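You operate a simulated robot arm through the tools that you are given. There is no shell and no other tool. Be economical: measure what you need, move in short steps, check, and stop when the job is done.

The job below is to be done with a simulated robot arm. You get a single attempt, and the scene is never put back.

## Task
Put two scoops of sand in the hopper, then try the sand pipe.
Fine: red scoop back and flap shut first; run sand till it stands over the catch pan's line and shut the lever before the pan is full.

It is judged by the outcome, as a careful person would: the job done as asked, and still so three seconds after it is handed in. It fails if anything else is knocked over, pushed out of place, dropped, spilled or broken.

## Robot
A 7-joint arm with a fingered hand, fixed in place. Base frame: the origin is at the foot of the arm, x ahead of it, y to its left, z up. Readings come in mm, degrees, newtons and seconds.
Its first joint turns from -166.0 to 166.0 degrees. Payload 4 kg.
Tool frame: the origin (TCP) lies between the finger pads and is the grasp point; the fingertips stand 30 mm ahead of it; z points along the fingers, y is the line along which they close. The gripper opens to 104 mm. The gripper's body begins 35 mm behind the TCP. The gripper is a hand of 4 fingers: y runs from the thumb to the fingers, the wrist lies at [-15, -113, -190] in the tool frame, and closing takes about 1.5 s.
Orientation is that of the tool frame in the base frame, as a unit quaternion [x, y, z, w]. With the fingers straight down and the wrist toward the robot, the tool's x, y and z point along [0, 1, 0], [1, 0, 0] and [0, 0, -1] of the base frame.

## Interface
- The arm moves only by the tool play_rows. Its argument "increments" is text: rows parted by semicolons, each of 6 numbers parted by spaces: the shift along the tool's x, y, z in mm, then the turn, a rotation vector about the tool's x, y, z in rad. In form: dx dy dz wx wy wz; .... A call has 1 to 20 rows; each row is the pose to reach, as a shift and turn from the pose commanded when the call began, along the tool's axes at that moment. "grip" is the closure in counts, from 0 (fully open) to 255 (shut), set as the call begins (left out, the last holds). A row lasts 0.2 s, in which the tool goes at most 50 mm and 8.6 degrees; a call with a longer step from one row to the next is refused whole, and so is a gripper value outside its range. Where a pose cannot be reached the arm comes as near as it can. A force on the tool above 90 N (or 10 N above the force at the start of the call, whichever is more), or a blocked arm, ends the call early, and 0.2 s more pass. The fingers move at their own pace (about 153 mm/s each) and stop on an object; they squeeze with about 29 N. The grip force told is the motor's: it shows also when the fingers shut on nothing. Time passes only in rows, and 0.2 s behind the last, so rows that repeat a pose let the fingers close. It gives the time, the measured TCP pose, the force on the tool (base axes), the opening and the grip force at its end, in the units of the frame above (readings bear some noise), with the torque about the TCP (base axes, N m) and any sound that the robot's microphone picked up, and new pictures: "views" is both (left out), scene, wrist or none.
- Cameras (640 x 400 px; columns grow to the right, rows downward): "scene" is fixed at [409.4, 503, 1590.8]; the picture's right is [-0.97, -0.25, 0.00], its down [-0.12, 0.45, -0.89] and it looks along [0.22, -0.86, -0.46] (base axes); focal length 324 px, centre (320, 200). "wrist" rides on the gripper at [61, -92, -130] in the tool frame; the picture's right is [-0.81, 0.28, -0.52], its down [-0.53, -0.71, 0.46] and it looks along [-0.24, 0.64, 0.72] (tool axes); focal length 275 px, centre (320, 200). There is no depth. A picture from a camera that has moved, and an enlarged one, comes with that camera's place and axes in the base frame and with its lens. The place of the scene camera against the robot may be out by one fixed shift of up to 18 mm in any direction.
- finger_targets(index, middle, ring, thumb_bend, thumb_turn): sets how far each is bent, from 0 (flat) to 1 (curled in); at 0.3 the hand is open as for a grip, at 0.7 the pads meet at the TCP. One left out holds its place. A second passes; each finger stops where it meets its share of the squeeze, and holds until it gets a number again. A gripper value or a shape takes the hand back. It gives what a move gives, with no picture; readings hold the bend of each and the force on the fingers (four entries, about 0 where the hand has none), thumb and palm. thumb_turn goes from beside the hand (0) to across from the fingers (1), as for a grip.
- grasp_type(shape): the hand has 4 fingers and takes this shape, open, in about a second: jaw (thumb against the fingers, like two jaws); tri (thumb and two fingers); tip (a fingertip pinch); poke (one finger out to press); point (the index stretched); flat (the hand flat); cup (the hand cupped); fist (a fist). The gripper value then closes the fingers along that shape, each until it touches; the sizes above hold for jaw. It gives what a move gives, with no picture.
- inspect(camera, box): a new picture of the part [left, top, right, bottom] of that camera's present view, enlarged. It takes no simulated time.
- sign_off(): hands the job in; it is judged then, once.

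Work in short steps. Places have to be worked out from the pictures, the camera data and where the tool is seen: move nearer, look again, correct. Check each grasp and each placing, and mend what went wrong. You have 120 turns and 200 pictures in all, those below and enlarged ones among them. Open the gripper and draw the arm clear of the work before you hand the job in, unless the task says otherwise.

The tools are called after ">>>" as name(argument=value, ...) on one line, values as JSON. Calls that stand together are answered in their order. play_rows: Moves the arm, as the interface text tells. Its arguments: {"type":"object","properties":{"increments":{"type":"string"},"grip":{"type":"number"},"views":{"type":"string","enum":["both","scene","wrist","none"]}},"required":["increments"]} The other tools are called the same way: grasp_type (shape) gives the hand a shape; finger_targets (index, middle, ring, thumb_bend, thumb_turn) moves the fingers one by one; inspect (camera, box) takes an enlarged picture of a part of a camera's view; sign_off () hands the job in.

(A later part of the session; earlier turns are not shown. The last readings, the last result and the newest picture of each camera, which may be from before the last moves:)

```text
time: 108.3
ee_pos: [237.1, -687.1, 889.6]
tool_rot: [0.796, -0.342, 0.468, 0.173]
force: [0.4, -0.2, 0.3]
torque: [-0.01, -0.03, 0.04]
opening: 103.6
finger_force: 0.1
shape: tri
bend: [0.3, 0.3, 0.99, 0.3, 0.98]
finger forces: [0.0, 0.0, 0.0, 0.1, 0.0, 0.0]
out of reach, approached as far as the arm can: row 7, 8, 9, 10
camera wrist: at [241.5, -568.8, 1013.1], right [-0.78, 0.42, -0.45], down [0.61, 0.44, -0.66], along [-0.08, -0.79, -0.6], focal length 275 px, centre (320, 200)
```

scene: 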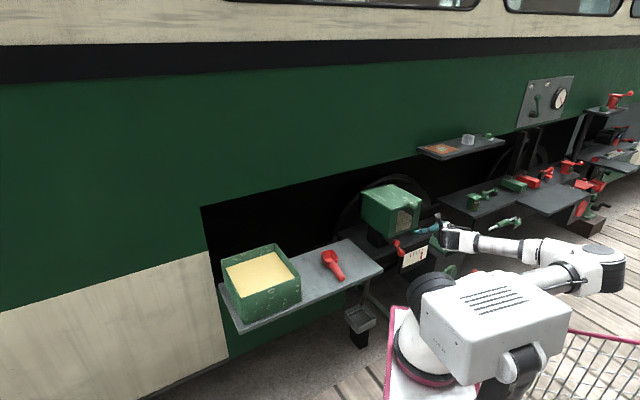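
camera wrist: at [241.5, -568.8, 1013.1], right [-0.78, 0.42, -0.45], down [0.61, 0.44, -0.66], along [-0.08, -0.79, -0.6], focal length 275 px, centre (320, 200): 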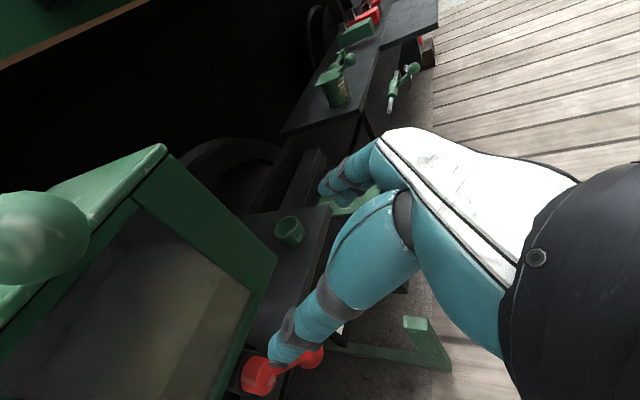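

That low/near pose is out of reach (wrist too close to the base). A smaller tilt of 0.7 should work; I tilt back first.

>>> play_rows(increments="0 0 0 0 -0.1 0; 0 0 0 0 -0.2 0; 0 0 0 0 -0.3 0; 0 0 0 0 -0.36 0; 0 0 0 0 -0.36 0", views="none")

```text
time: 109.5
ee_pos: [236.4, -686.9, 888.0]
tool_rot: [0.868, -0.367, 0.317, 0.108]
force: [-0.2, -0.1, -0.1]
torque: [-0.01, 0.01, 0.02]
opening: 103.8
finger_force: 0.0
shape: tri
bend: [0.3, 0.3, 0.99, 0.3, 0.98]
finger forces: [0.1, 0.1, 0.0, 0.1, 0.0, 0.0]
```

Orientation reached (tilt 0.68). I move to a stand-off 80 mm short of the lever ball.

>>> play_rows(increments="-7 -4 31 0 0 0; -14 -9 62 0 0 0; -21 -13 93 0 0 0; -27.5 -17.4 124.4 0 0 0; -27.5 -17.4 124.4 0 0 0")

>>> inspect(camera="scene", box=[370, 200, 450, 290])

```text
time: 110.7
ee_pos: [294.1, -710.5, 776.1]
tool_rot: [0.868, -0.368, 0.317, 0.108]
force: [0.2, -0.2, -0.3]
torque: [-0.02, -0.04, -0.02]
opening: 104.0
finger_force: 0.1
shape: tri
bend: [0.3, 0.3, 0.99, 0.3, 0.98]
finger forces: [0.0, 0.0, 0.0, 0.0, 0.0, 0.0]
camera wrist: at [330.5, -626.9, 919.2], right [-0.87, 0.48, -0.12], down [0.44, 0.61, -0.66], along [-0.24, -0.62, -0.74], focal length 275 px, centre (320, 200)
```

scene: 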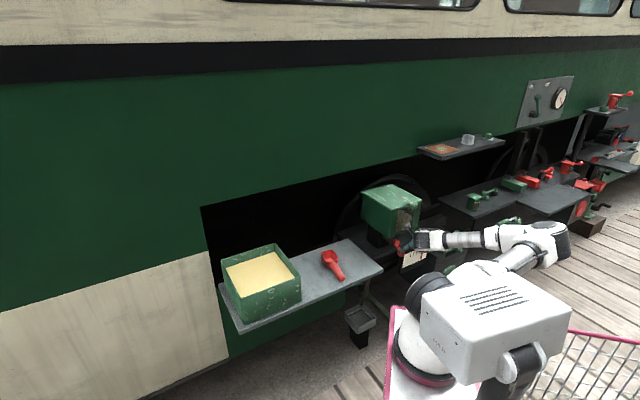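
wrist: 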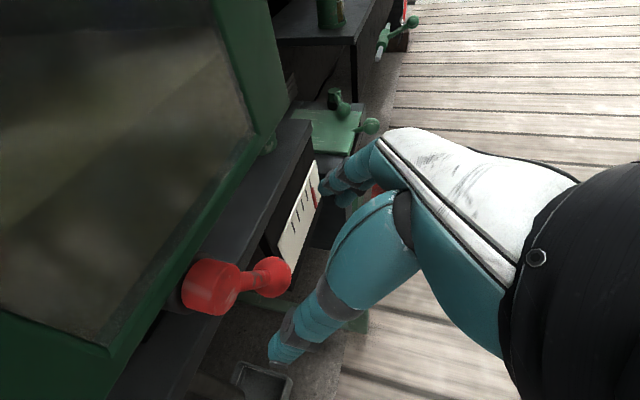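

```text
4.44 times, centred on (410, 245) of scene
camera zoom: at [409.4, 503.0, 1590.8], right [-0.97, -0.25, 0.0], down [-0.12, 0.45, -0.89], along [0.22, -0.86, -0.46], focal length 1438 px, centre (-80, 0)
```

zoom: 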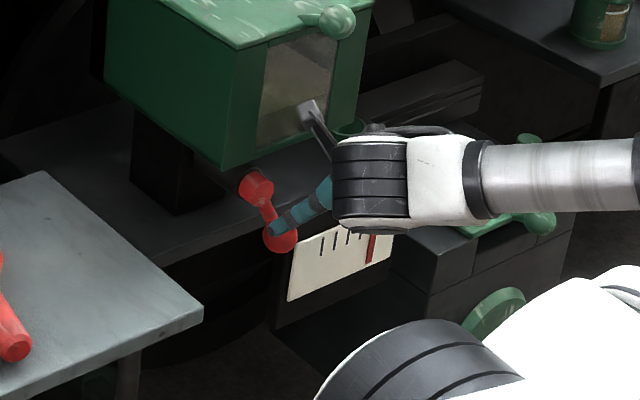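

Excellent view: ball at (340,-764,692), 109 mm straight ahead. I pre-close the fingers partly and advance half way to check clearance from the hub.

>>> play_rows(increments="0 4 15 0 0 0; 0 8 30 0 0 0; 1 9 45 0 0 0; 1 9 60 0 0 0; 1 9 60 0 0 0", grip=80, views="wrist")

>>> inspect(camera="scene", box=[370, 200, 450, 290])

```text
time: 111.9
ee_pos: [316.1, -744.1, 729.9]
tool_rot: [0.868, -0.367, 0.317, 0.109]
force: [-0.5, 1.0, -0.2]
torque: [0.0, -0.03, 0.0]
opening: 71.9
finger_force: 0.0
shape: tri
bend: [0.73, 0.37, 0.99, 0.59, 0.99]
finger forces: [0.0, 0.0, 0.1, 0.0, 0.1, 0.1]
camera wrist: at [352.6, -659.1, 872.8], right [-0.87, 0.48, -0.12], down [0.44, 0.61, -0.66], along [-0.24, -0.62, -0.74], focal length 275 px, centre (320, 200)
```

wrist: 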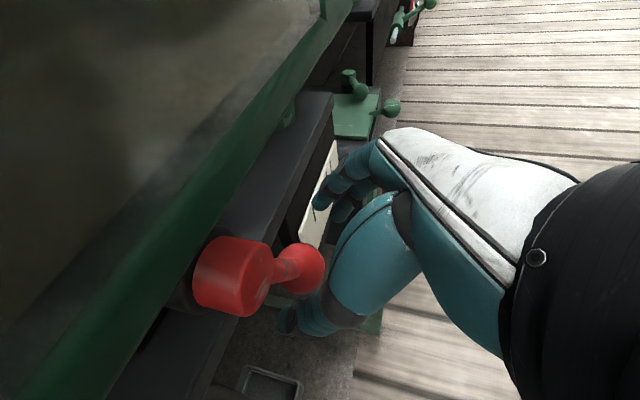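

```text
4.44 times, centred on (410, 245) of scene
camera zoom: at [409.4, 503.0, 1590.8], right [-0.97, -0.25, 0.0], down [-0.12, 0.45, -0.89], along [0.22, -0.86, -0.46], focal length 1438 px, centre (-80, 0)
```

zoom: 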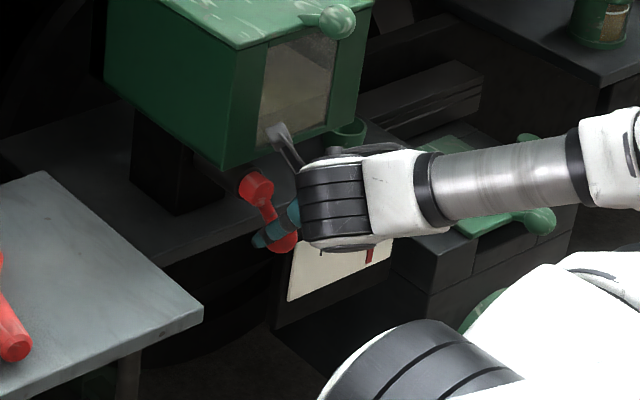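

The hand's camera arm is getting close to the hopper front, so I tilt further forward (to about 1.0) while moving in, with fingers fully open again.

>>> play_rows(increments="0 0 0 0 0 0; -2 0 5 0 0.08 0; -3 -1 12 0 0.16 0; -4 -1 20 0 0.24 0; -5 -1 27 0 0.32 0; -5 -1 27 0 0.32 0", grip=0, views="wrist")

>>> inspect(camera="scene", box=[370, 200, 450, 290])

```text
time: 113.3
ee_pos: [320.9, -759.0, 746.6]
tool_rot: [0.837, -0.362, 0.388, 0.134]
force: [-1.7, 0.9, -0.4]
torque: [-0.01, 0.04, 0.06]
opening: 104.1
finger_force: 0.1
shape: tri
bend: [0.3, 0.3, 0.99, 0.3, 0.98]
finger forces: [0.0, 0.1, 0.0, 0.1, 1.6, 0.0]
out of reach, approached as far as the arm can: row 3, 4, 5, 6
camera wrist: at [341.1, -658.6, 883.5], right [-0.83, 0.48, -0.28], down [0.53, 0.54, -0.66], along [-0.16, -0.7, -0.7], focal length 275 px, centre (320, 200)
```

wrist: 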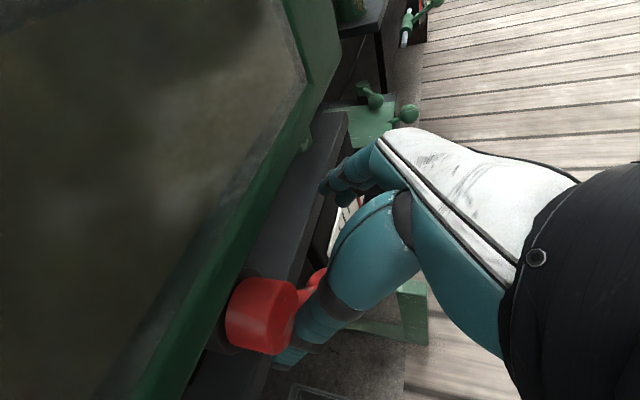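

```text
4.44 times, centred on (410, 245) of scene
camera zoom: at [409.4, 503.0, 1590.8], right [-0.97, -0.25, 0.0], down [-0.12, 0.45, -0.89], along [0.22, -0.86, -0.46], focal length 1438 px, centre (-80, 0)
```

zoom: 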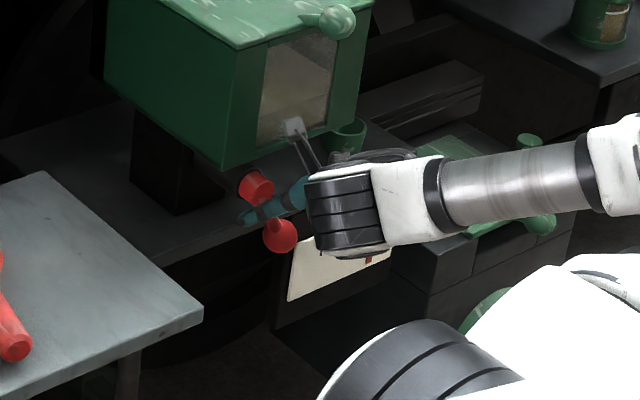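

This wrist-side is joint-limited here. The mirrored orientation (wrist on the right side) puts the wrist farther out and the camera clear of the hopper, so I back out and untilt first.

>>> play_rows(increments="0 0 -30 0 0 0; 0 0 -70 0 0 0; 0 0 -105 0 -0.1 0; 0 0 -120 0 -0.24 0; 0 0 -130 0 -0.38 0; 0 0 -140 0 -0.52 0; 0 0 -150 0 -0.66 0; 0 0 -160 0 -0.8 0; 0 0 -160 0 -0.846 0; 0 0 -160 0 -0.846 0", views="none")

>>> inspect(camera="scene", box=[330, 160, 490, 300])

```text
time: 115.5
ee_pos: [231.8, -677.7, 852.2]
tool_rot: [0.923, -0.385, 0.009, -0.028]
force: [1.6, 0.1, 0.5]
torque: [0.02, 0.0, 0.01]
opening: 103.8
finger_force: 0.1
shape: tri
bend: [0.3, 0.3, 0.99, 0.3, 0.98]
finger forces: [0.0, 0.0, 0.0, 0.0, 0.1, 0.0]
```

```text
2.86 times, centred on (410, 230) of scene
camera zoom: at [409.4, 503.0, 1590.8], right [-0.97, -0.25, 0.0], down [-0.12, 0.45, -0.89], along [0.22, -0.86, -0.46], focal length 925 px, centre (63, 114)
```

zoom: 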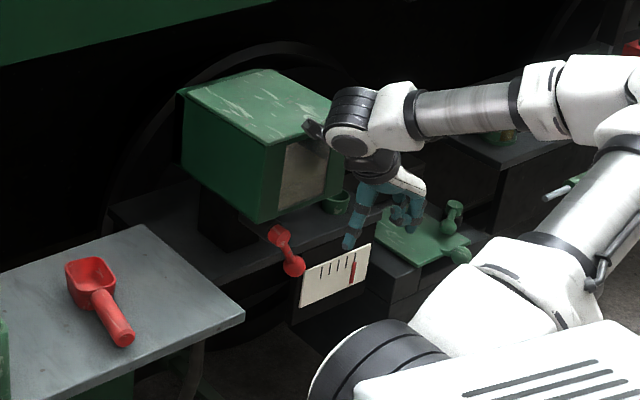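

The camera arm is close to the flap knob; I first move away from the hopper, then yaw 180° the long way through the natural pose.

>>> play_rows(increments="-25 0 0 0 0 0; -50 0 0 0 0 0; -75 0 -10 0 0 0; -75 0 -25 0 0 -0.14; -75 0 -40 0 0 -0.28; -75 0 -55 0 0 -0.42; -75 0 -70 0 0 -0.56; -75 0 -80 0 0 -0.7; -75 0 -80 0 0 -0.84; -75 0 -80 0 0 -0.98; -75 0 -80 0 0 -1.12; -75 0 -80 0 0 -1.26; -75 0 -80 0 0 -1.4; -75 0 -80 0 0 -1.54; -75 0 -80 0 0 -1.57; -75 0 -80 0 0 -1.57", views="none")

>>> play_rows(increments="0 20 0 0 0 -0.14; 0 40 0 0 0 -0.28; 0 50 0 0 0 -0.42; 0 60 0 0 0 -0.56; 0 60 0 0 0 -0.7; 0 60 0 0 0 -0.84; 0 60 0 0 0 -0.98; 0 60 0 0 0 -1.12; 0 60 0 0 0 -1.26; 0 60 0 0 0 -1.4; 0 60 0 0 0 -1.54; 0 60 0 0 0 -1.57; 0 60 0 0 0 -1.57")

```text
time: 118.9
ee_pos: [175.4, -627.5, 932.5]
tool_rot: [0.924, 0.381, 0.027, -0.012]
force: [-0.1, -0.5, -0.7]
torque: [0.0, 0.02, 0.04]
opening: 103.8
finger_force: 0.0
shape: tri
bend: [0.3, 0.3, 0.99, 0.3, 0.98]
finger forces: [0.0, 0.0, 0.0, 0.0, 0.1, 0.0]
```

```text
time: 121.7
ee_pos: [219.7, -668.9, 932.1]
tool_rot: [0.386, 0.922, 0.027, 0.01]
force: [-0.2, -0.3, 0.0]
torque: [-0.04, -0.01, -0.01]
opening: 103.9
finger_force: 0.0
shape: tri
bend: [0.3, 0.3, 0.99, 0.3, 0.98]
finger forces: [0.1, 0.0, 0.0, 0.1, 0.0, 0.1]
camera wrist: at [105.9, -696.6, 1057.6], right [0.74, -0.41, 0.53], down [-0.11, -0.86, -0.5], along [0.66, 0.31, -0.69], focal length 275 px, centre (320, 200)
```

scene: 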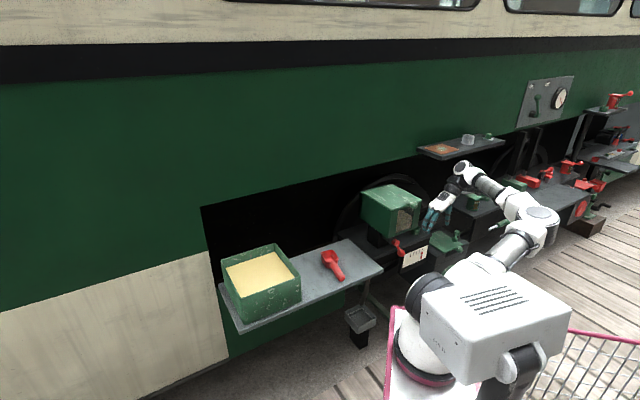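
wrist: 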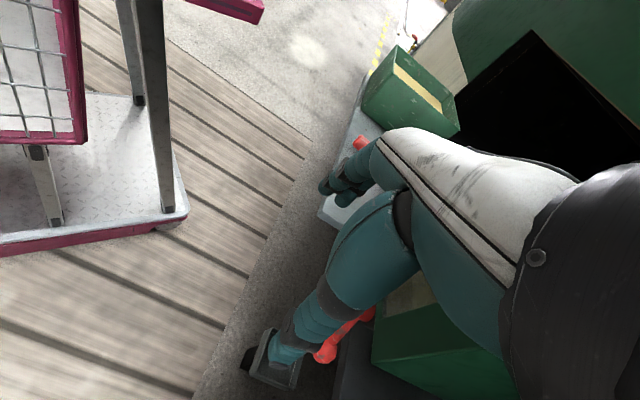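

The mirrored orientation works. I descend in front of the hopper, then tilt forward 0.8 toward a stand-off from the lever ball.

>>> play_rows(increments="0 4 40 0 0 0; 0 8 80 0 0 0; 0 12 115 0 -0.1 0; -10 15 130 0 -0.22 0; -25 18 140 0 -0.34 0; -40 18 150 0 -0.46 0; -55 18 160 0 -0.58 0; -70 18 168 0 -0.7 0; -80 18 171 0 -0.8 0; -80 18 171 0 -0.8 0")

>>> inspect(camera="scene", box=[370, 200, 450, 290])

```text
time: 123.9
ee_pos: [294.8, -707.7, 761.6]
tool_rot: [0.366, 0.845, -0.126, 0.369]
force: [0.2, 0.7, -0.4]
torque: [0.02, 0.02, 0.01]
opening: 103.9
finger_force: 0.0
shape: tri
bend: [0.3, 0.3, 0.99, 0.3, 0.98]
finger forces: [0.0, 0.0, 0.0, 0.0, 0.0, 0.1]
camera wrist: at [132.5, -676.5, 803.8], right [0.29, 0.02, 0.96], down [-0.02, -1.0, 0.02], along [0.96, -0.03, -0.29], focal length 275 px, centre (320, 200)
```

scene: 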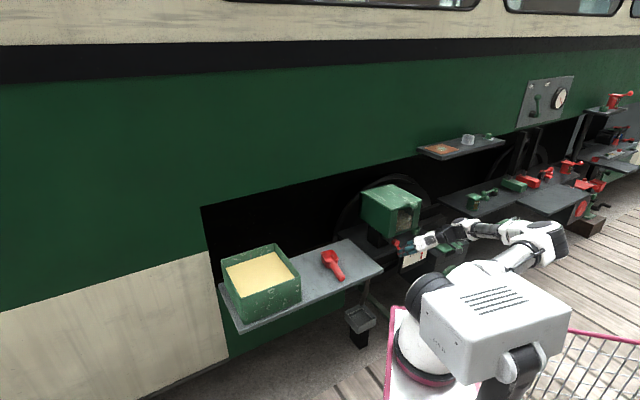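
wrist: 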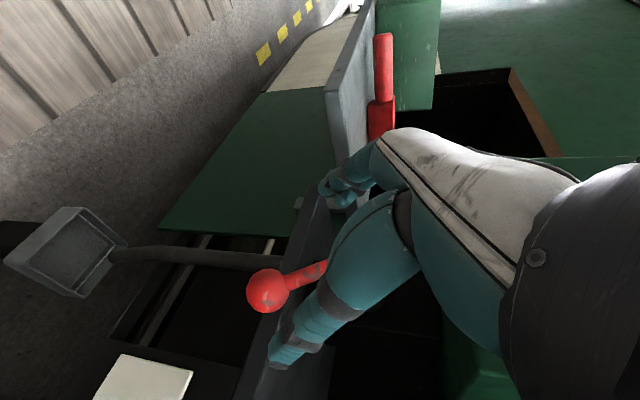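

```text
4.44 times, centred on (410, 245) of scene
camera zoom: at [409.4, 503.0, 1590.8], right [-0.97, -0.25, 0.0], down [-0.12, 0.45, -0.89], along [0.22, -0.86, -0.46], focal length 1438 px, centre (-80, 0)
```

zoom: 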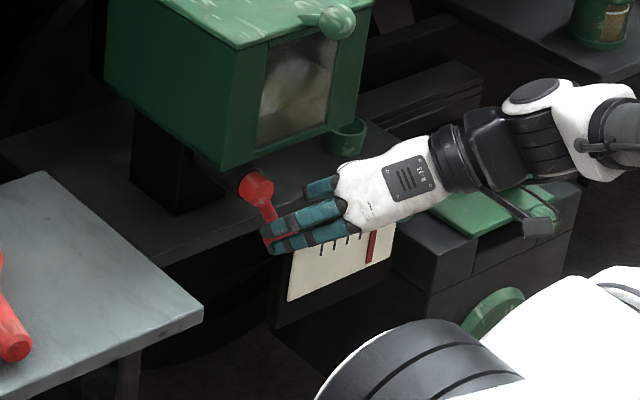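

Very good: this pose is reachable, and the wrist camera sees both lever and pan. The ball is 97 mm ahead (dy −9); I advance.

>>> play_rows(increments="0 -5 20 0 0 0; 0 -9 40 0 0 0; 0 -9 60 0 0 0; 0 -9 76 0 0 0; 0 -9 90 0 0 0; 0 -9 90 0 0 0")

>>> inspect(camera="scene", box=[370, 200, 450, 290])

```text
time: 125.3
ee_pos: [337.0, -755.0, 702.2]
tool_rot: [0.367, 0.846, -0.125, 0.366]
force: [-1.1, -0.3, 0.0]
torque: [0.08, -0.05, 0.0]
opening: 103.9
finger_force: 0.0
shape: tri
bend: [0.3, 0.3, 0.99, 0.3, 0.98]
finger forces: [0.4, 0.1, 2.0, 0.1, 0.0, 0.0]
out of reach, approached as far as the arm can: row 5, 6
camera wrist: at [174.6, -725.3, 745.6], right [0.3, 0.01, 0.95], down [-0.02, -1.0, 0.02], along [0.95, -0.03, -0.3], focal length 275 px, centre (320, 200)
```

scene: 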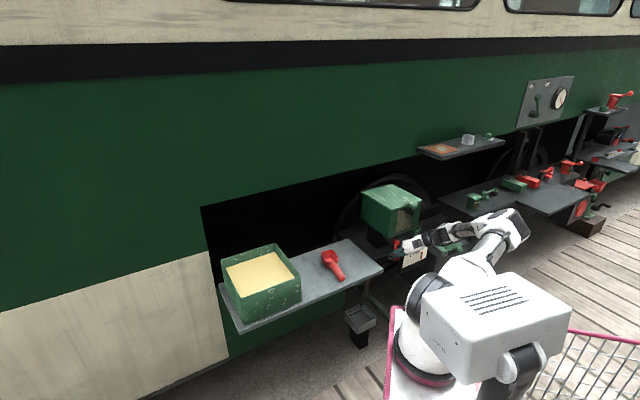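
wrist: 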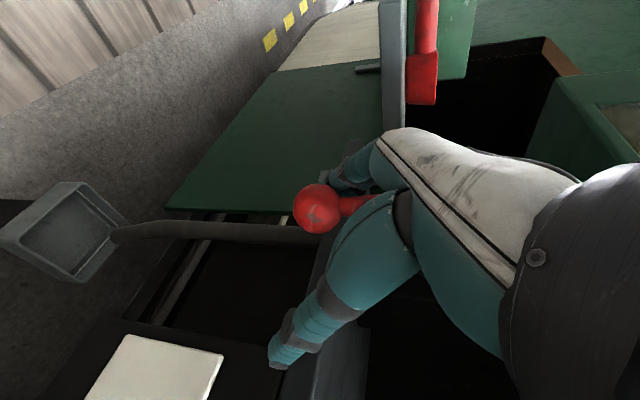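

```text
4.44 times, centred on (410, 245) of scene
camera zoom: at [409.4, 503.0, 1590.8], right [-0.97, -0.25, 0.0], down [-0.12, 0.45, -0.89], along [0.22, -0.86, -0.46], focal length 1438 px, centre (-80, 0)
```

zoom: 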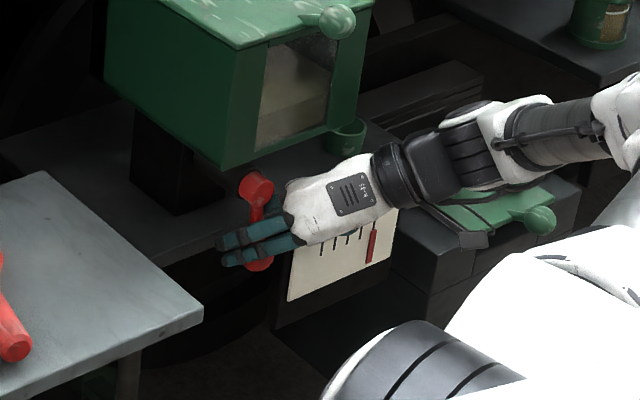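

The lever was nudged during the approach and now hangs straight down. I check at once whether sand is running.

>>> inspect(camera="wrist", box=[0, 160, 140, 300])

>>> inspect(camera="scene", box=[330, 280, 400, 360])

```text
2.86 times, centred on (70, 230) of wrist
camera zoom: at [174.6, -725.3, 745.6], right [0.3, 0.01, 0.95], down [-0.02, -1.0, 0.02], along [0.95, -0.03, -0.3], focal length 786 px, centre (1034, 114)
```

zoom: 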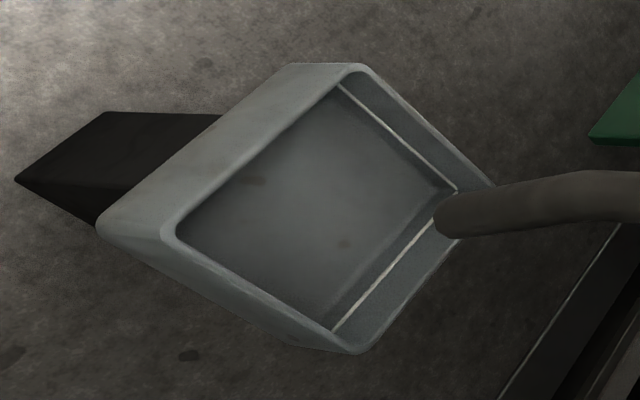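

```text
5.00 times, centred on (365, 320) of scene
camera zoom: at [409.4, 503.0, 1590.8], right [-0.97, -0.25, 0.0], down [-0.12, 0.45, -0.89], along [0.22, -0.86, -0.46], focal length 1618 px, centre (95, -400)
```

zoom: 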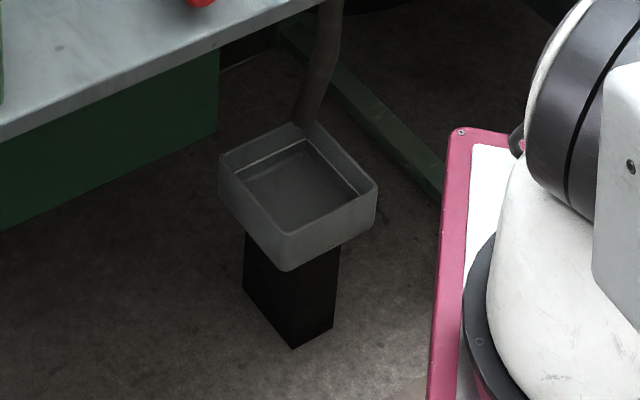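

The pan view is excellent: empty, with its white line visible. The curled ring finger pushed the lever; I back off 60 mm and take the full jaw shape to straddle the ball cleanly.

>>> play_rows(increments="0 0 -20 0 0 0; 0 0 -40 0 0 0; 0 0 -60 0 0 0; 0 0 -60 0 0 0", views="none")

>>> grasp_type(shape="jaw")

>>> inspect(camera="wrist", box=[0, 0, 640, 400])

>>> inspect(camera="scene", box=[370, 200, 450, 290])

```text
time: 126.3
ee_pos: [303.8, -727.1, 744.7]
tool_rot: [0.366, 0.845, -0.125, 0.368]
force: [-0.9, -0.2, -0.6]
torque: [0.03, 0.02, 0.02]
opening: 103.8
finger_force: 0.0
shape: tri
bend: [0.3, 0.3, 0.99, 0.3, 0.98]
finger forces: [0.1, 0.0, 0.0, 0.0, 0.1, 0.1]
```

```text
time: 127.2
ee_pos: [305.4, -726.3, 743.5]
tool_rot: [0.366, 0.845, -0.125, 0.368]
force: [-0.2, -0.6, -0.9]
torque: [-0.03, 0.02, -0.04]
opening: 103.6
finger_force: 0.0
shape: jaw
bend: [0.3, 0.3, 0.3, 0.3, 0.98]
finger forces: [0.0, 0.0, 0.0, 0.1, 0.0, 0.1]
```

```text
1.00 times, centred on (320, 200) of wrist (not enlarged: the box is as wide or as high as the picture)
camera zoom: at [142.9, -696.4, 786.5], right [0.29, 0.02, 0.96], down [-0.02, -1.0, 0.02], along [0.96, -0.02, -0.29], focal length 275 px, centre (320, 200)
```

zoom: 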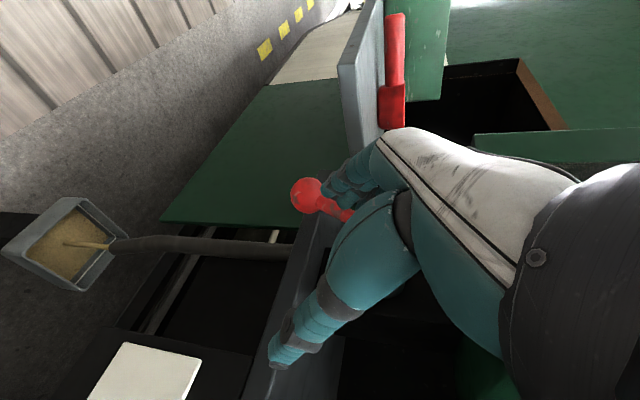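

```text
4.44 times, centred on (410, 245) of scene
camera zoom: at [409.4, 503.0, 1590.8], right [-0.97, -0.25, 0.0], down [-0.12, 0.45, -0.89], along [0.22, -0.86, -0.46], focal length 1438 px, centre (-80, 0)
```

zoom: 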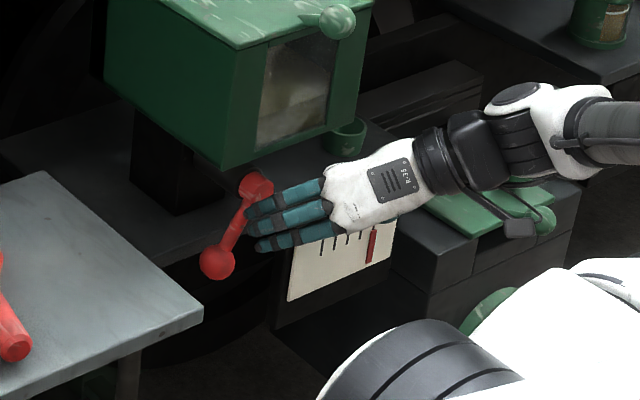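

Sand is now running: the lever swung to the left as I backed off. No time passes while looking, so I check the pan level.

>>> inspect(camera="wrist", box=[0, 180, 140, 310])

>>> inspect(camera="scene", box=[340, 285, 390, 345])

```text
3.08 times, centred on (70, 245) of wrist
camera zoom: at [142.9, -696.4, 786.5], right [0.29, 0.02, 0.96], down [-0.02, -1.0, 0.02], along [0.96, -0.02, -0.29], focal length 847 px, centre (1089, 62)
```

zoom: 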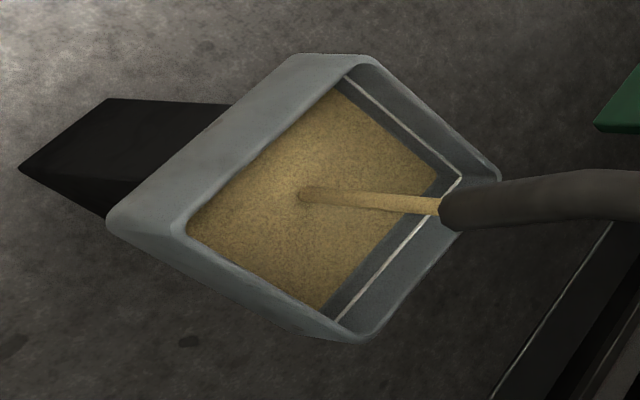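

```text
6.67 times, centred on (365, 315) of scene
camera zoom: at [409.4, 503.0, 1590.8], right [-0.97, -0.25, 0.0], down [-0.12, 0.45, -0.89], along [0.22, -0.86, -0.46], focal length 2157 px, centre (20, -567)
```

zoom: 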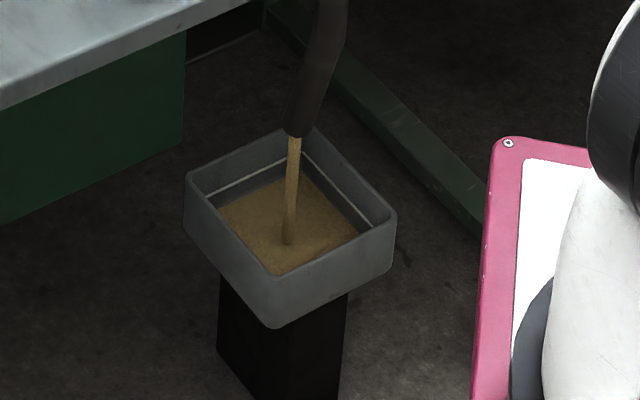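

The sand is still clearly below the line, so there is time. I bring the hand round so the fingers sit left of the ball (ready to push it shut), then look again.

>>> play_rows(increments="0 40 -14 0 0 0; 0 86 -14 0 0 0; 0 90 25 0 0 0; 0 90 53 0 0 0", views="both")

>>> inspect(camera="scene", box=[340, 285, 390, 345])

>>> inspect(camera="scene", box=[370, 200, 450, 290])

```text
time: 128.2
ee_pos: [395.5, -689.6, 712.5]
tool_rot: [0.366, 0.845, -0.126, 0.368]
force: [-0.2, 0.0, -0.4]
torque: [-0.01, 0.01, -0.03]
opening: 104.0
finger_force: 0.1
shape: jaw
bend: [0.3, 0.3, 0.3, 0.3, 0.98]
finger forces: [0.1, 0.0, 0.1, 0.0, 0.1, 0.0]
camera wrist: at [233.7, -658.6, 754.6], right [0.29, 0.01, 0.96], down [-0.02, -1.0, 0.02], along [0.96, -0.03, -0.29], focal length 275 px, centre (320, 200)
```

scene: 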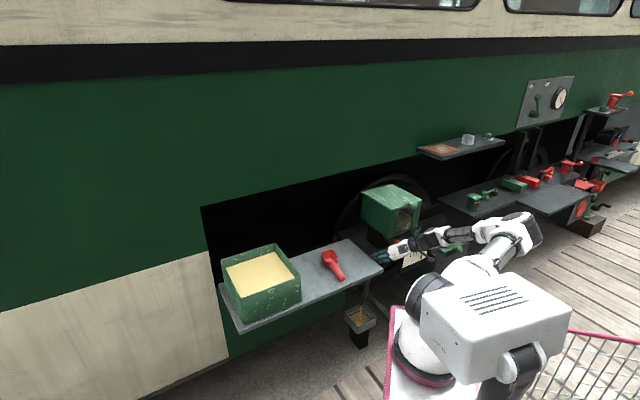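
wrist: 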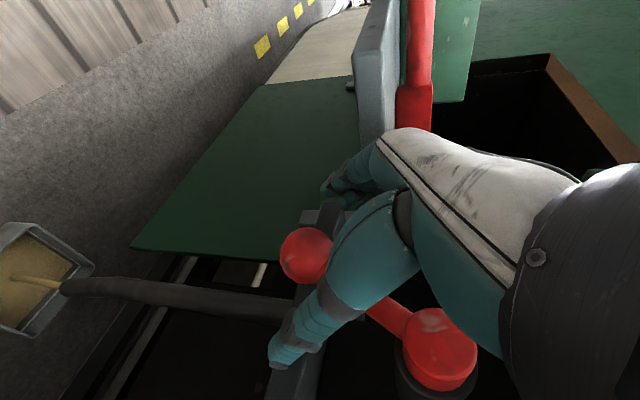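

```text
6.67 times, centred on (365, 315) of scene
camera zoom: at [409.4, 503.0, 1590.8], right [-0.97, -0.25, 0.0], down [-0.12, 0.45, -0.89], along [0.22, -0.86, -0.46], focal length 2157 px, centre (20, -567)
```

zoom: 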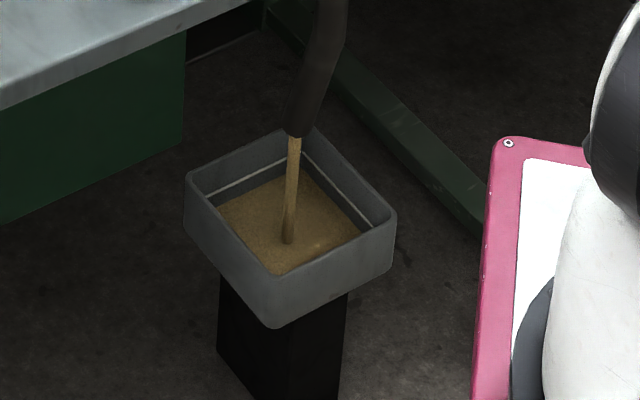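

```text
4.44 times, centred on (410, 245) of scene
camera zoom: at [409.4, 503.0, 1590.8], right [-0.97, -0.25, 0.0], down [-0.12, 0.45, -0.89], along [0.22, -0.86, -0.46], focal length 1438 px, centre (-80, 0)
```

zoom: 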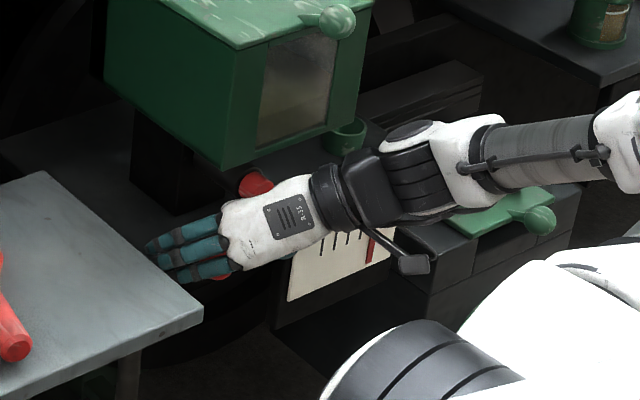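

The ball is now between thumb and fingers and the sand rises slowly, still under the line. I advance 15 mm for better overlap and look at the pan again.

>>> play_rows(increments="0 0 8 0 0 0; 0 0 16 0 0 0", views="wrist")

>>> inspect(camera="scene", box=[345, 295, 385, 335])

```text
time: 128.8
ee_pos: [404.5, -697.2, 700.9]
tool_rot: [0.366, 0.845, -0.124, 0.368]
force: [-5.3, 4.9, 1.9]
torque: [0.08, -0.09, 0.37]
opening: 103.7
finger_force: 0.1
shape: jaw
bend: [0.3, 0.3, 0.3, 0.3, 0.98]
finger forces: [0.1, 6.0, 0.1, 0.0, 0.1, 0.0]
camera wrist: at [242.4, -666.5, 743.7], right [0.29, 0.01, 0.96], down [-0.02, -1.0, 0.02], along [0.96, -0.02, -0.29], focal length 275 px, centre (320, 200)
```

wrist: 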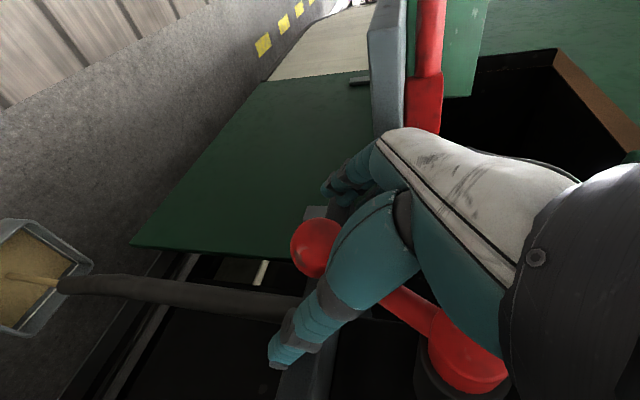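

```text
10.00 times, centred on (365, 315) of scene
camera zoom: at [409.4, 503.0, 1590.8], right [-0.97, -0.25, 0.0], down [-0.12, 0.45, -0.89], along [0.22, -0.86, -0.46], focal length 3236 px, centre (-130, -950)
```

zoom: 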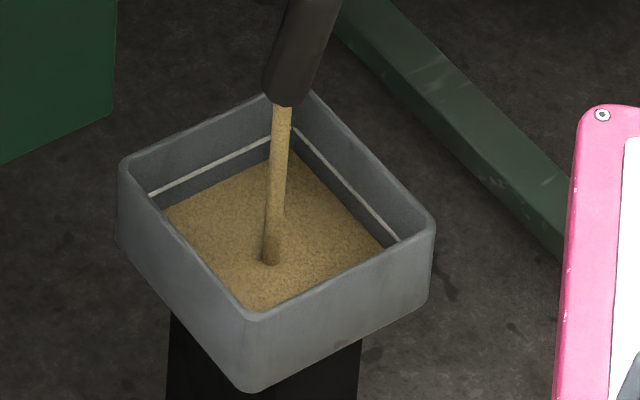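

Sand is close under the line. I wait 0.6 s more and check.

>>> play_rows(increments="0 0 0 0 0 0; 0 0 0 0 0 0", views="none")

>>> inspect(camera="scene", box=[345, 295, 385, 335])

```text
time: 129.4
ee_pos: [404.3, -696.3, 701.9]
tool_rot: [0.366, 0.845, -0.125, 0.368]
force: [-6.0, 4.4, 1.7]
torque: [0.1, -0.06, 0.39]
opening: 103.6
finger_force: 0.0
shape: jaw
bend: [0.3, 0.3, 0.3, 0.3, 0.98]
finger forces: [0.0, 6.6, 0.1, 0.1, 0.1, 0.0]
```

```text
10.00 times, centred on (365, 315) of scene
camera zoom: at [409.4, 503.0, 1590.8], right [-0.97, -0.25, 0.0], down [-0.12, 0.45, -0.89], along [0.22, -0.86, -0.46], focal length 3236 px, centre (-130, -950)
```

zoom: 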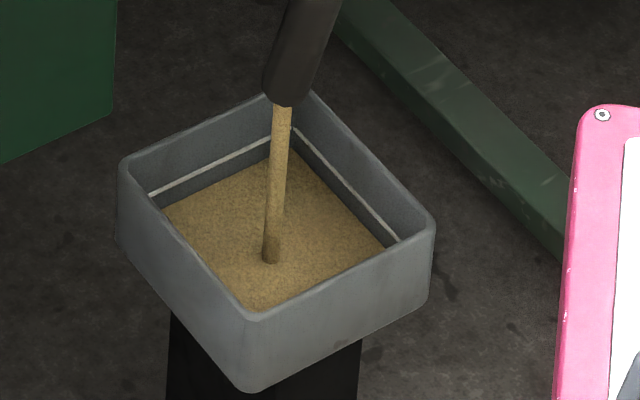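

It rises slowly (roughly 3 px/s in this view, about 11 px to go). I wait 2.2 s.

>>> play_rows(increments="0 0 0 0 0 0; 0 0 0 0 0 0; 0 0 0 0 0 0; 0 0 0 0 0 0; 0 0 0 0 0 0; 0 0 0 0 0 0; 0 0 0 0 0 0; 0 0 0 0 0 0; 0 0 0 0 0 0; 0 0 0 0 0 0", views="none")

>>> inspect(camera="scene", box=[345, 295, 385, 335])

```text
time: 131.6
ee_pos: [405.7, -696.8, 702.0]
tool_rot: [0.366, 0.846, -0.125, 0.368]
force: [-6.5, 4.5, 2.1]
torque: [0.08, -0.07, 0.4]
opening: 103.8
finger_force: 0.1
shape: jaw
bend: [0.3, 0.3, 0.3, 0.3, 0.98]
finger forces: [0.1, 6.7, 0.0, 0.0, 0.1, 0.1]
```

```text
10.00 times, centred on (365, 315) of scene
camera zoom: at [409.4, 503.0, 1590.8], right [-0.97, -0.25, 0.0], down [-0.12, 0.45, -0.89], along [0.22, -0.86, -0.46], focal length 3236 px, centre (-130, -950)
```

zoom: 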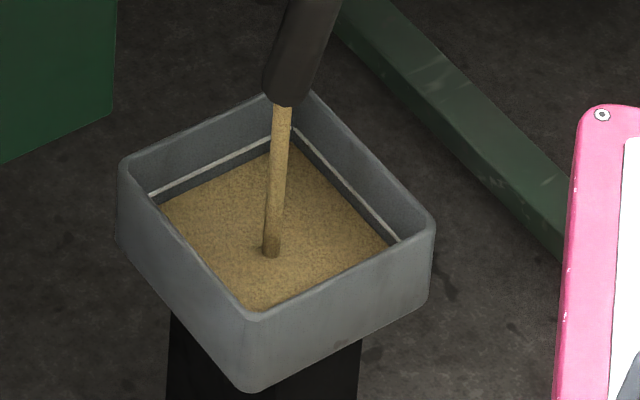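

Gap has about halved. Another 2.2 s.

>>> play_rows(increments="0 0 0 0 0 0; 0 0 0 0 0 0; 0 0 0 0 0 0; 0 0 0 0 0 0; 0 0 0 0 0 0; 0 0 0 0 0 0; 0 0 0 0 0 0; 0 0 0 0 0 0; 0 0 0 0 0 0; 0 0 0 0 0 0", views="none")

>>> inspect(camera="scene", box=[345, 295, 385, 335])

>>> inspect(camera="wrist", box=[0, 200, 120, 340])

```text
time: 133.8
ee_pos: [405.5, -696.3, 702.1]
tool_rot: [0.366, 0.845, -0.125, 0.369]
force: [-6.3, 4.6, 0.8]
torque: [0.04, -0.07, 0.38]
opening: 103.8
finger_force: 0.0
shape: jaw
bend: [0.3, 0.3, 0.3, 0.3, 0.98]
finger forces: [0.0, 6.8, 0.0, 0.0, 0.0, 0.0]
```

```text
10.00 times, centred on (365, 315) of scene
camera zoom: at [409.4, 503.0, 1590.8], right [-0.97, -0.25, 0.0], down [-0.12, 0.45, -0.89], along [0.22, -0.86, -0.46], focal length 3236 px, centre (-130, -950)
```

zoom: 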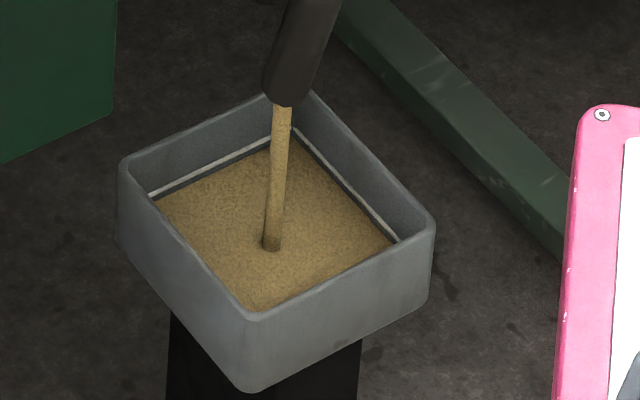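

```text
2.86 times, centred on (60, 270) of wrist
camera zoom: at [242.5, -666.6, 743.9], right [0.29, 0.02, 0.96], down [-0.02, -1.0, 0.02], along [0.96, -0.03, -0.29], focal length 786 px, centre (1063, 0)
```

zoom: 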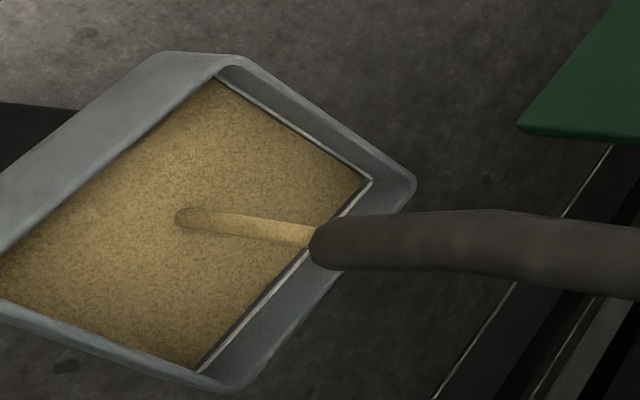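

Just below the line now. Wait about 3 s more.

>>> play_rows(increments="0 0 0 0 0 0; 0 0 0 0 0 0; 0 0 0 0 0 0; 0 0 0 0 0 0; 0 0 0 0 0 0; 0 0 0 0 0 0; 0 0 0 0 0 0; 0 0 0 0 0 0; 0 0 0 0 0 0; 0 0 0 0 0 0; 0 0 0 0 0 0; 0 0 0 0 0 0; 0 0 0 0 0 0; 0 0 0 0 0 0", views="none")

>>> inspect(camera="scene", box=[345, 295, 385, 335])

>>> inspect(camera="wrist", box=[0, 200, 120, 340])

```text
time: 136.8
ee_pos: [405.7, -697.6, 701.8]
tool_rot: [0.366, 0.845, -0.126, 0.369]
force: [-5.8, 4.7, 2.1]
torque: [0.03, -0.06, 0.38]
opening: 103.8
finger_force: 0.0
shape: jaw
bend: [0.3, 0.3, 0.3, 0.3, 0.98]
finger forces: [0.0, 6.5, 0.0, 0.0, 0.0, 0.1]
```

```text
10.00 times, centred on (365, 315) of scene
camera zoom: at [409.4, 503.0, 1590.8], right [-0.97, -0.25, 0.0], down [-0.12, 0.45, -0.89], along [0.22, -0.86, -0.46], focal length 3236 px, centre (-130, -950)
```

zoom: 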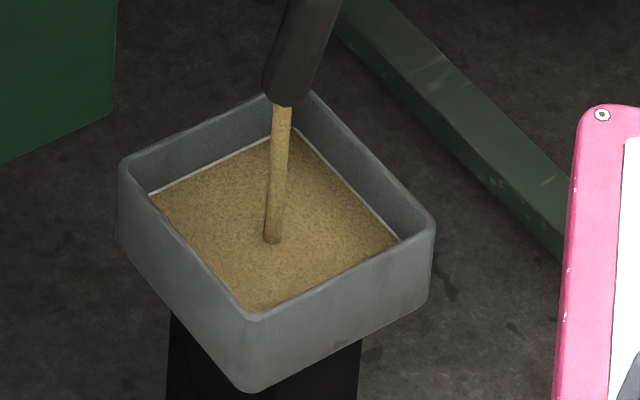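

```text
2.86 times, centred on (60, 270) of wrist
camera zoom: at [242.5, -666.6, 743.9], right [0.29, 0.02, 0.96], down [-0.02, -1.0, 0.02], along [0.96, -0.03, -0.29], focal length 786 px, centre (1063, 0)
```

zoom: 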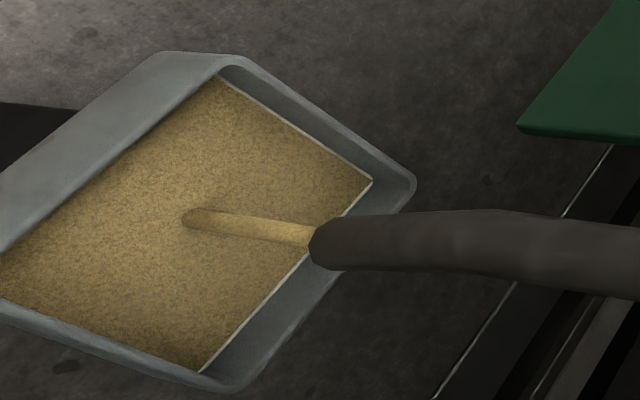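

Sand is right at the line. It should stand clearly over it, so about 4 s more.

>>> play_rows(increments="0 0 0 0 0 0; 0 0 0 0 0 0; 0 0 0 0 0 0; 0 0 0 0 0 0; 0 0 0 0 0 0; 0 0 0 0 0 0; 0 0 0 0 0 0; 0 0 0 0 0 0; 0 0 0 0 0 0; 0 0 0 0 0 0; 0 0 0 0 0 0; 0 0 0 0 0 0; 0 0 0 0 0 0; 0 0 0 0 0 0; 0 0 0 0 0 0; 0 0 0 0 0 0; 0 0 0 0 0 0; 0 0 0 0 0 0; 0 0 0 0 0 0", views="none")

>>> inspect(camera="scene", box=[345, 295, 385, 335])

>>> inspect(camera="wrist", box=[0, 200, 120, 340])

```text
time: 140.8
ee_pos: [405.1, -697.4, 701.8]
tool_rot: [0.365, 0.846, -0.125, 0.369]
force: [-5.0, 3.6, 1.7]
torque: [0.1, -0.06, 0.4]
opening: 103.8
finger_force: 0.0
shape: jaw
bend: [0.3, 0.3, 0.3, 0.3, 0.98]
finger forces: [0.0, 6.5, 0.0, 0.0, 0.0, 0.0]
```

```text
10.00 times, centred on (365, 315) of scene
camera zoom: at [409.4, 503.0, 1590.8], right [-0.97, -0.25, 0.0], down [-0.12, 0.45, -0.89], along [0.22, -0.86, -0.46], focal length 3236 px, centre (-130, -950)
```

zoom: 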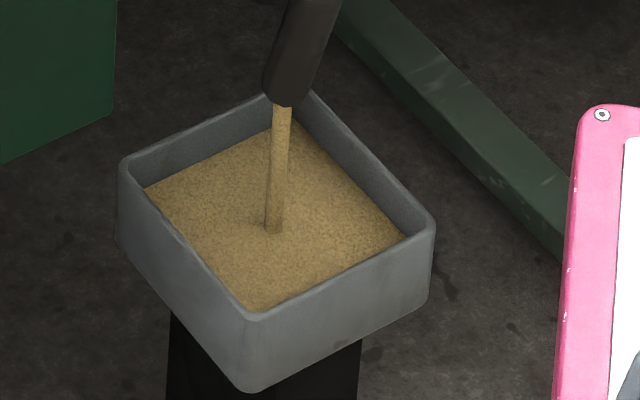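

```text
2.86 times, centred on (60, 270) of wrist
camera zoom: at [242.5, -666.6, 743.9], right [0.29, 0.02, 0.96], down [-0.02, -1.0, 0.02], along [0.96, -0.03, -0.29], focal length 786 px, centre (1063, 0)
```

zoom: 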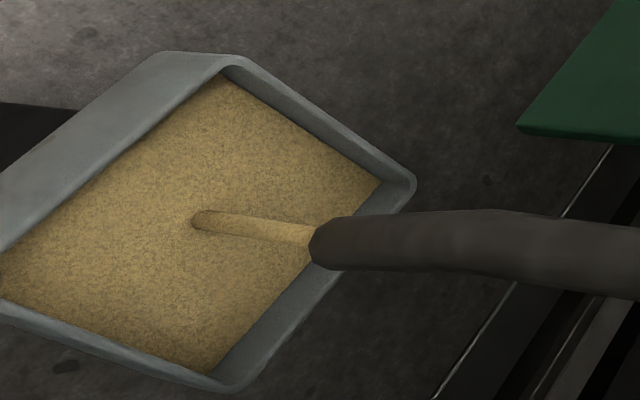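

Sand stands over the line with good room left. I push the lever shut now, moving the hand to the right.

>>> play_rows(increments="0 -20 0 0 0 0; 0 -42 0 0 0 0; 0 -64 0 0 0 0; 0 -86 0 0 0 0; 0 -104 0 0 0 0; 0 -116 0 0 0 0", views="wrist")

>>> inspect(camera="scene", box=[370, 200, 450, 290])

>>> inspect(camera="scene", box=[345, 295, 385, 335])

```text
time: 142.2
ee_pos: [326.1, -769.0, 706.4]
tool_rot: [0.363, 0.849, -0.12, 0.365]
force: [5.5, 60.6, -26.7]
torque: [-4.03, 1.18, 1.67]
opening: 104.0
finger_force: 0.1
shape: jaw
bend: [0.3, 0.3, 0.29, 0.3, 0.98]
finger forces: [0.0, 0.0, 56.2, 0.0, 0.0, 0.0]
out of reach, approached as far as the arm can: row 4, 5, 6
camera wrist: at [164.6, -739.5, 750.2], right [0.3, 0.01, 0.95], down [-0.01, -1.0, 0.01], along [0.95, -0.01, -0.3], focal length 275 px, centre (320, 200)
```

wrist: 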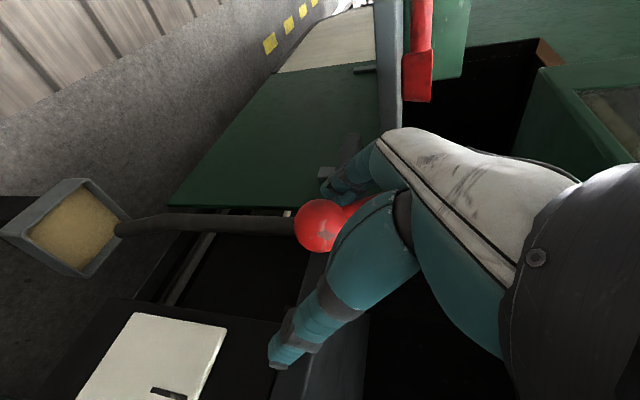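

```text
4.44 times, centred on (410, 245) of scene
camera zoom: at [409.4, 503.0, 1590.8], right [-0.97, -0.25, 0.0], down [-0.12, 0.45, -0.89], along [0.22, -0.86, -0.46], focal length 1438 px, centre (-80, 0)
```

zoom: 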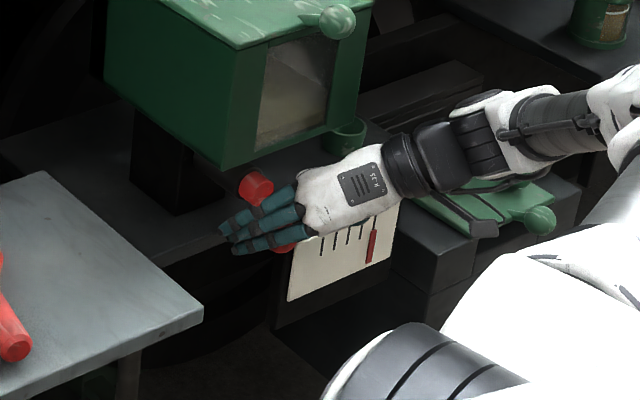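

```text
10.00 times, centred on (365, 315) of scene
camera zoom: at [409.4, 503.0, 1590.8], right [-0.97, -0.25, 0.0], down [-0.12, 0.45, -0.89], along [0.22, -0.86, -0.46], focal length 3236 px, centre (-130, -950)
```

zoom: 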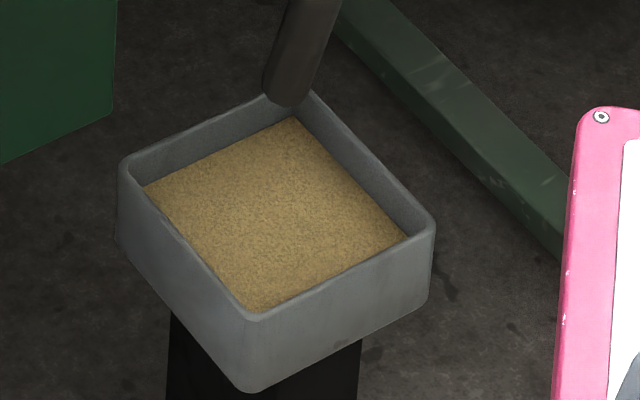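

The flow has stopped and the lever is back at its original shut position against the stop. I ease off 20 mm so the ball is free between thumb and fingers, then check.

>>> play_rows(increments="0 8 0 0 0 0; 0 18 0 0 0 0; 0 26 0 0 0 0; 0 26 0 0 0 0", views="wrist")

>>> inspect(camera="scene", box=[370, 200, 450, 290])

```text
time: 143.2
ee_pos: [342.5, -754.9, 712.6]
tool_rot: [0.367, 0.845, -0.125, 0.368]
force: [-31.2, 22.0, -8.1]
torque: [-1.42, -1.42, 1.48]
opening: 103.8
finger_force: 0.1
shape: jaw
bend: [0.3, 0.31, 0.29, 0.3, 0.98]
finger forces: [0.0, 0.0, 32.1, 0.1, 0.0, 0.0]
camera wrist: at [179.9, -723.9, 754.1], right [0.29, 0.01, 0.96], down [-0.02, -1.0, 0.02], along [0.96, -0.03, -0.29], focal length 275 px, centre (320, 200)
```

wrist: 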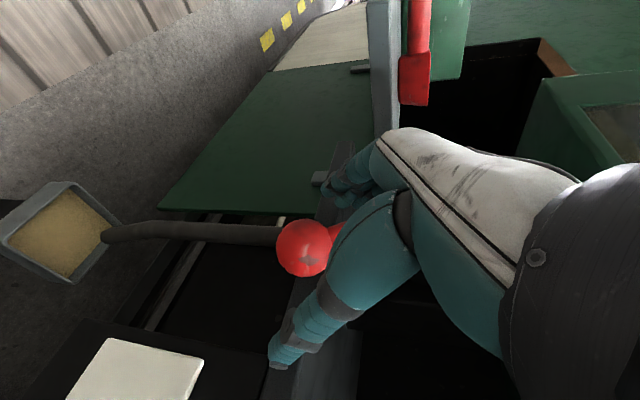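

```text
4.44 times, centred on (410, 245) of scene
camera zoom: at [409.4, 503.0, 1590.8], right [-0.97, -0.25, 0.0], down [-0.12, 0.45, -0.89], along [0.22, -0.86, -0.46], focal length 1438 px, centre (-80, 0)
```

zoom: 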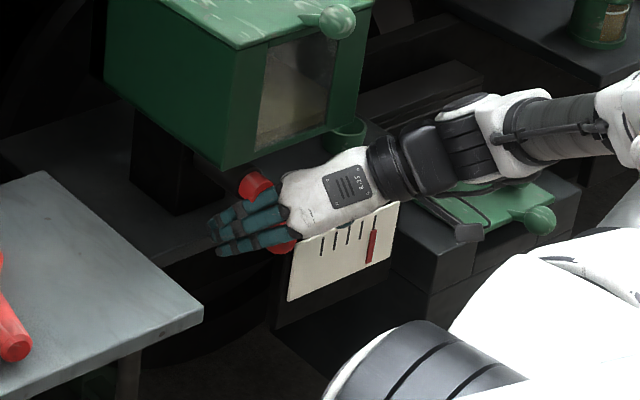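

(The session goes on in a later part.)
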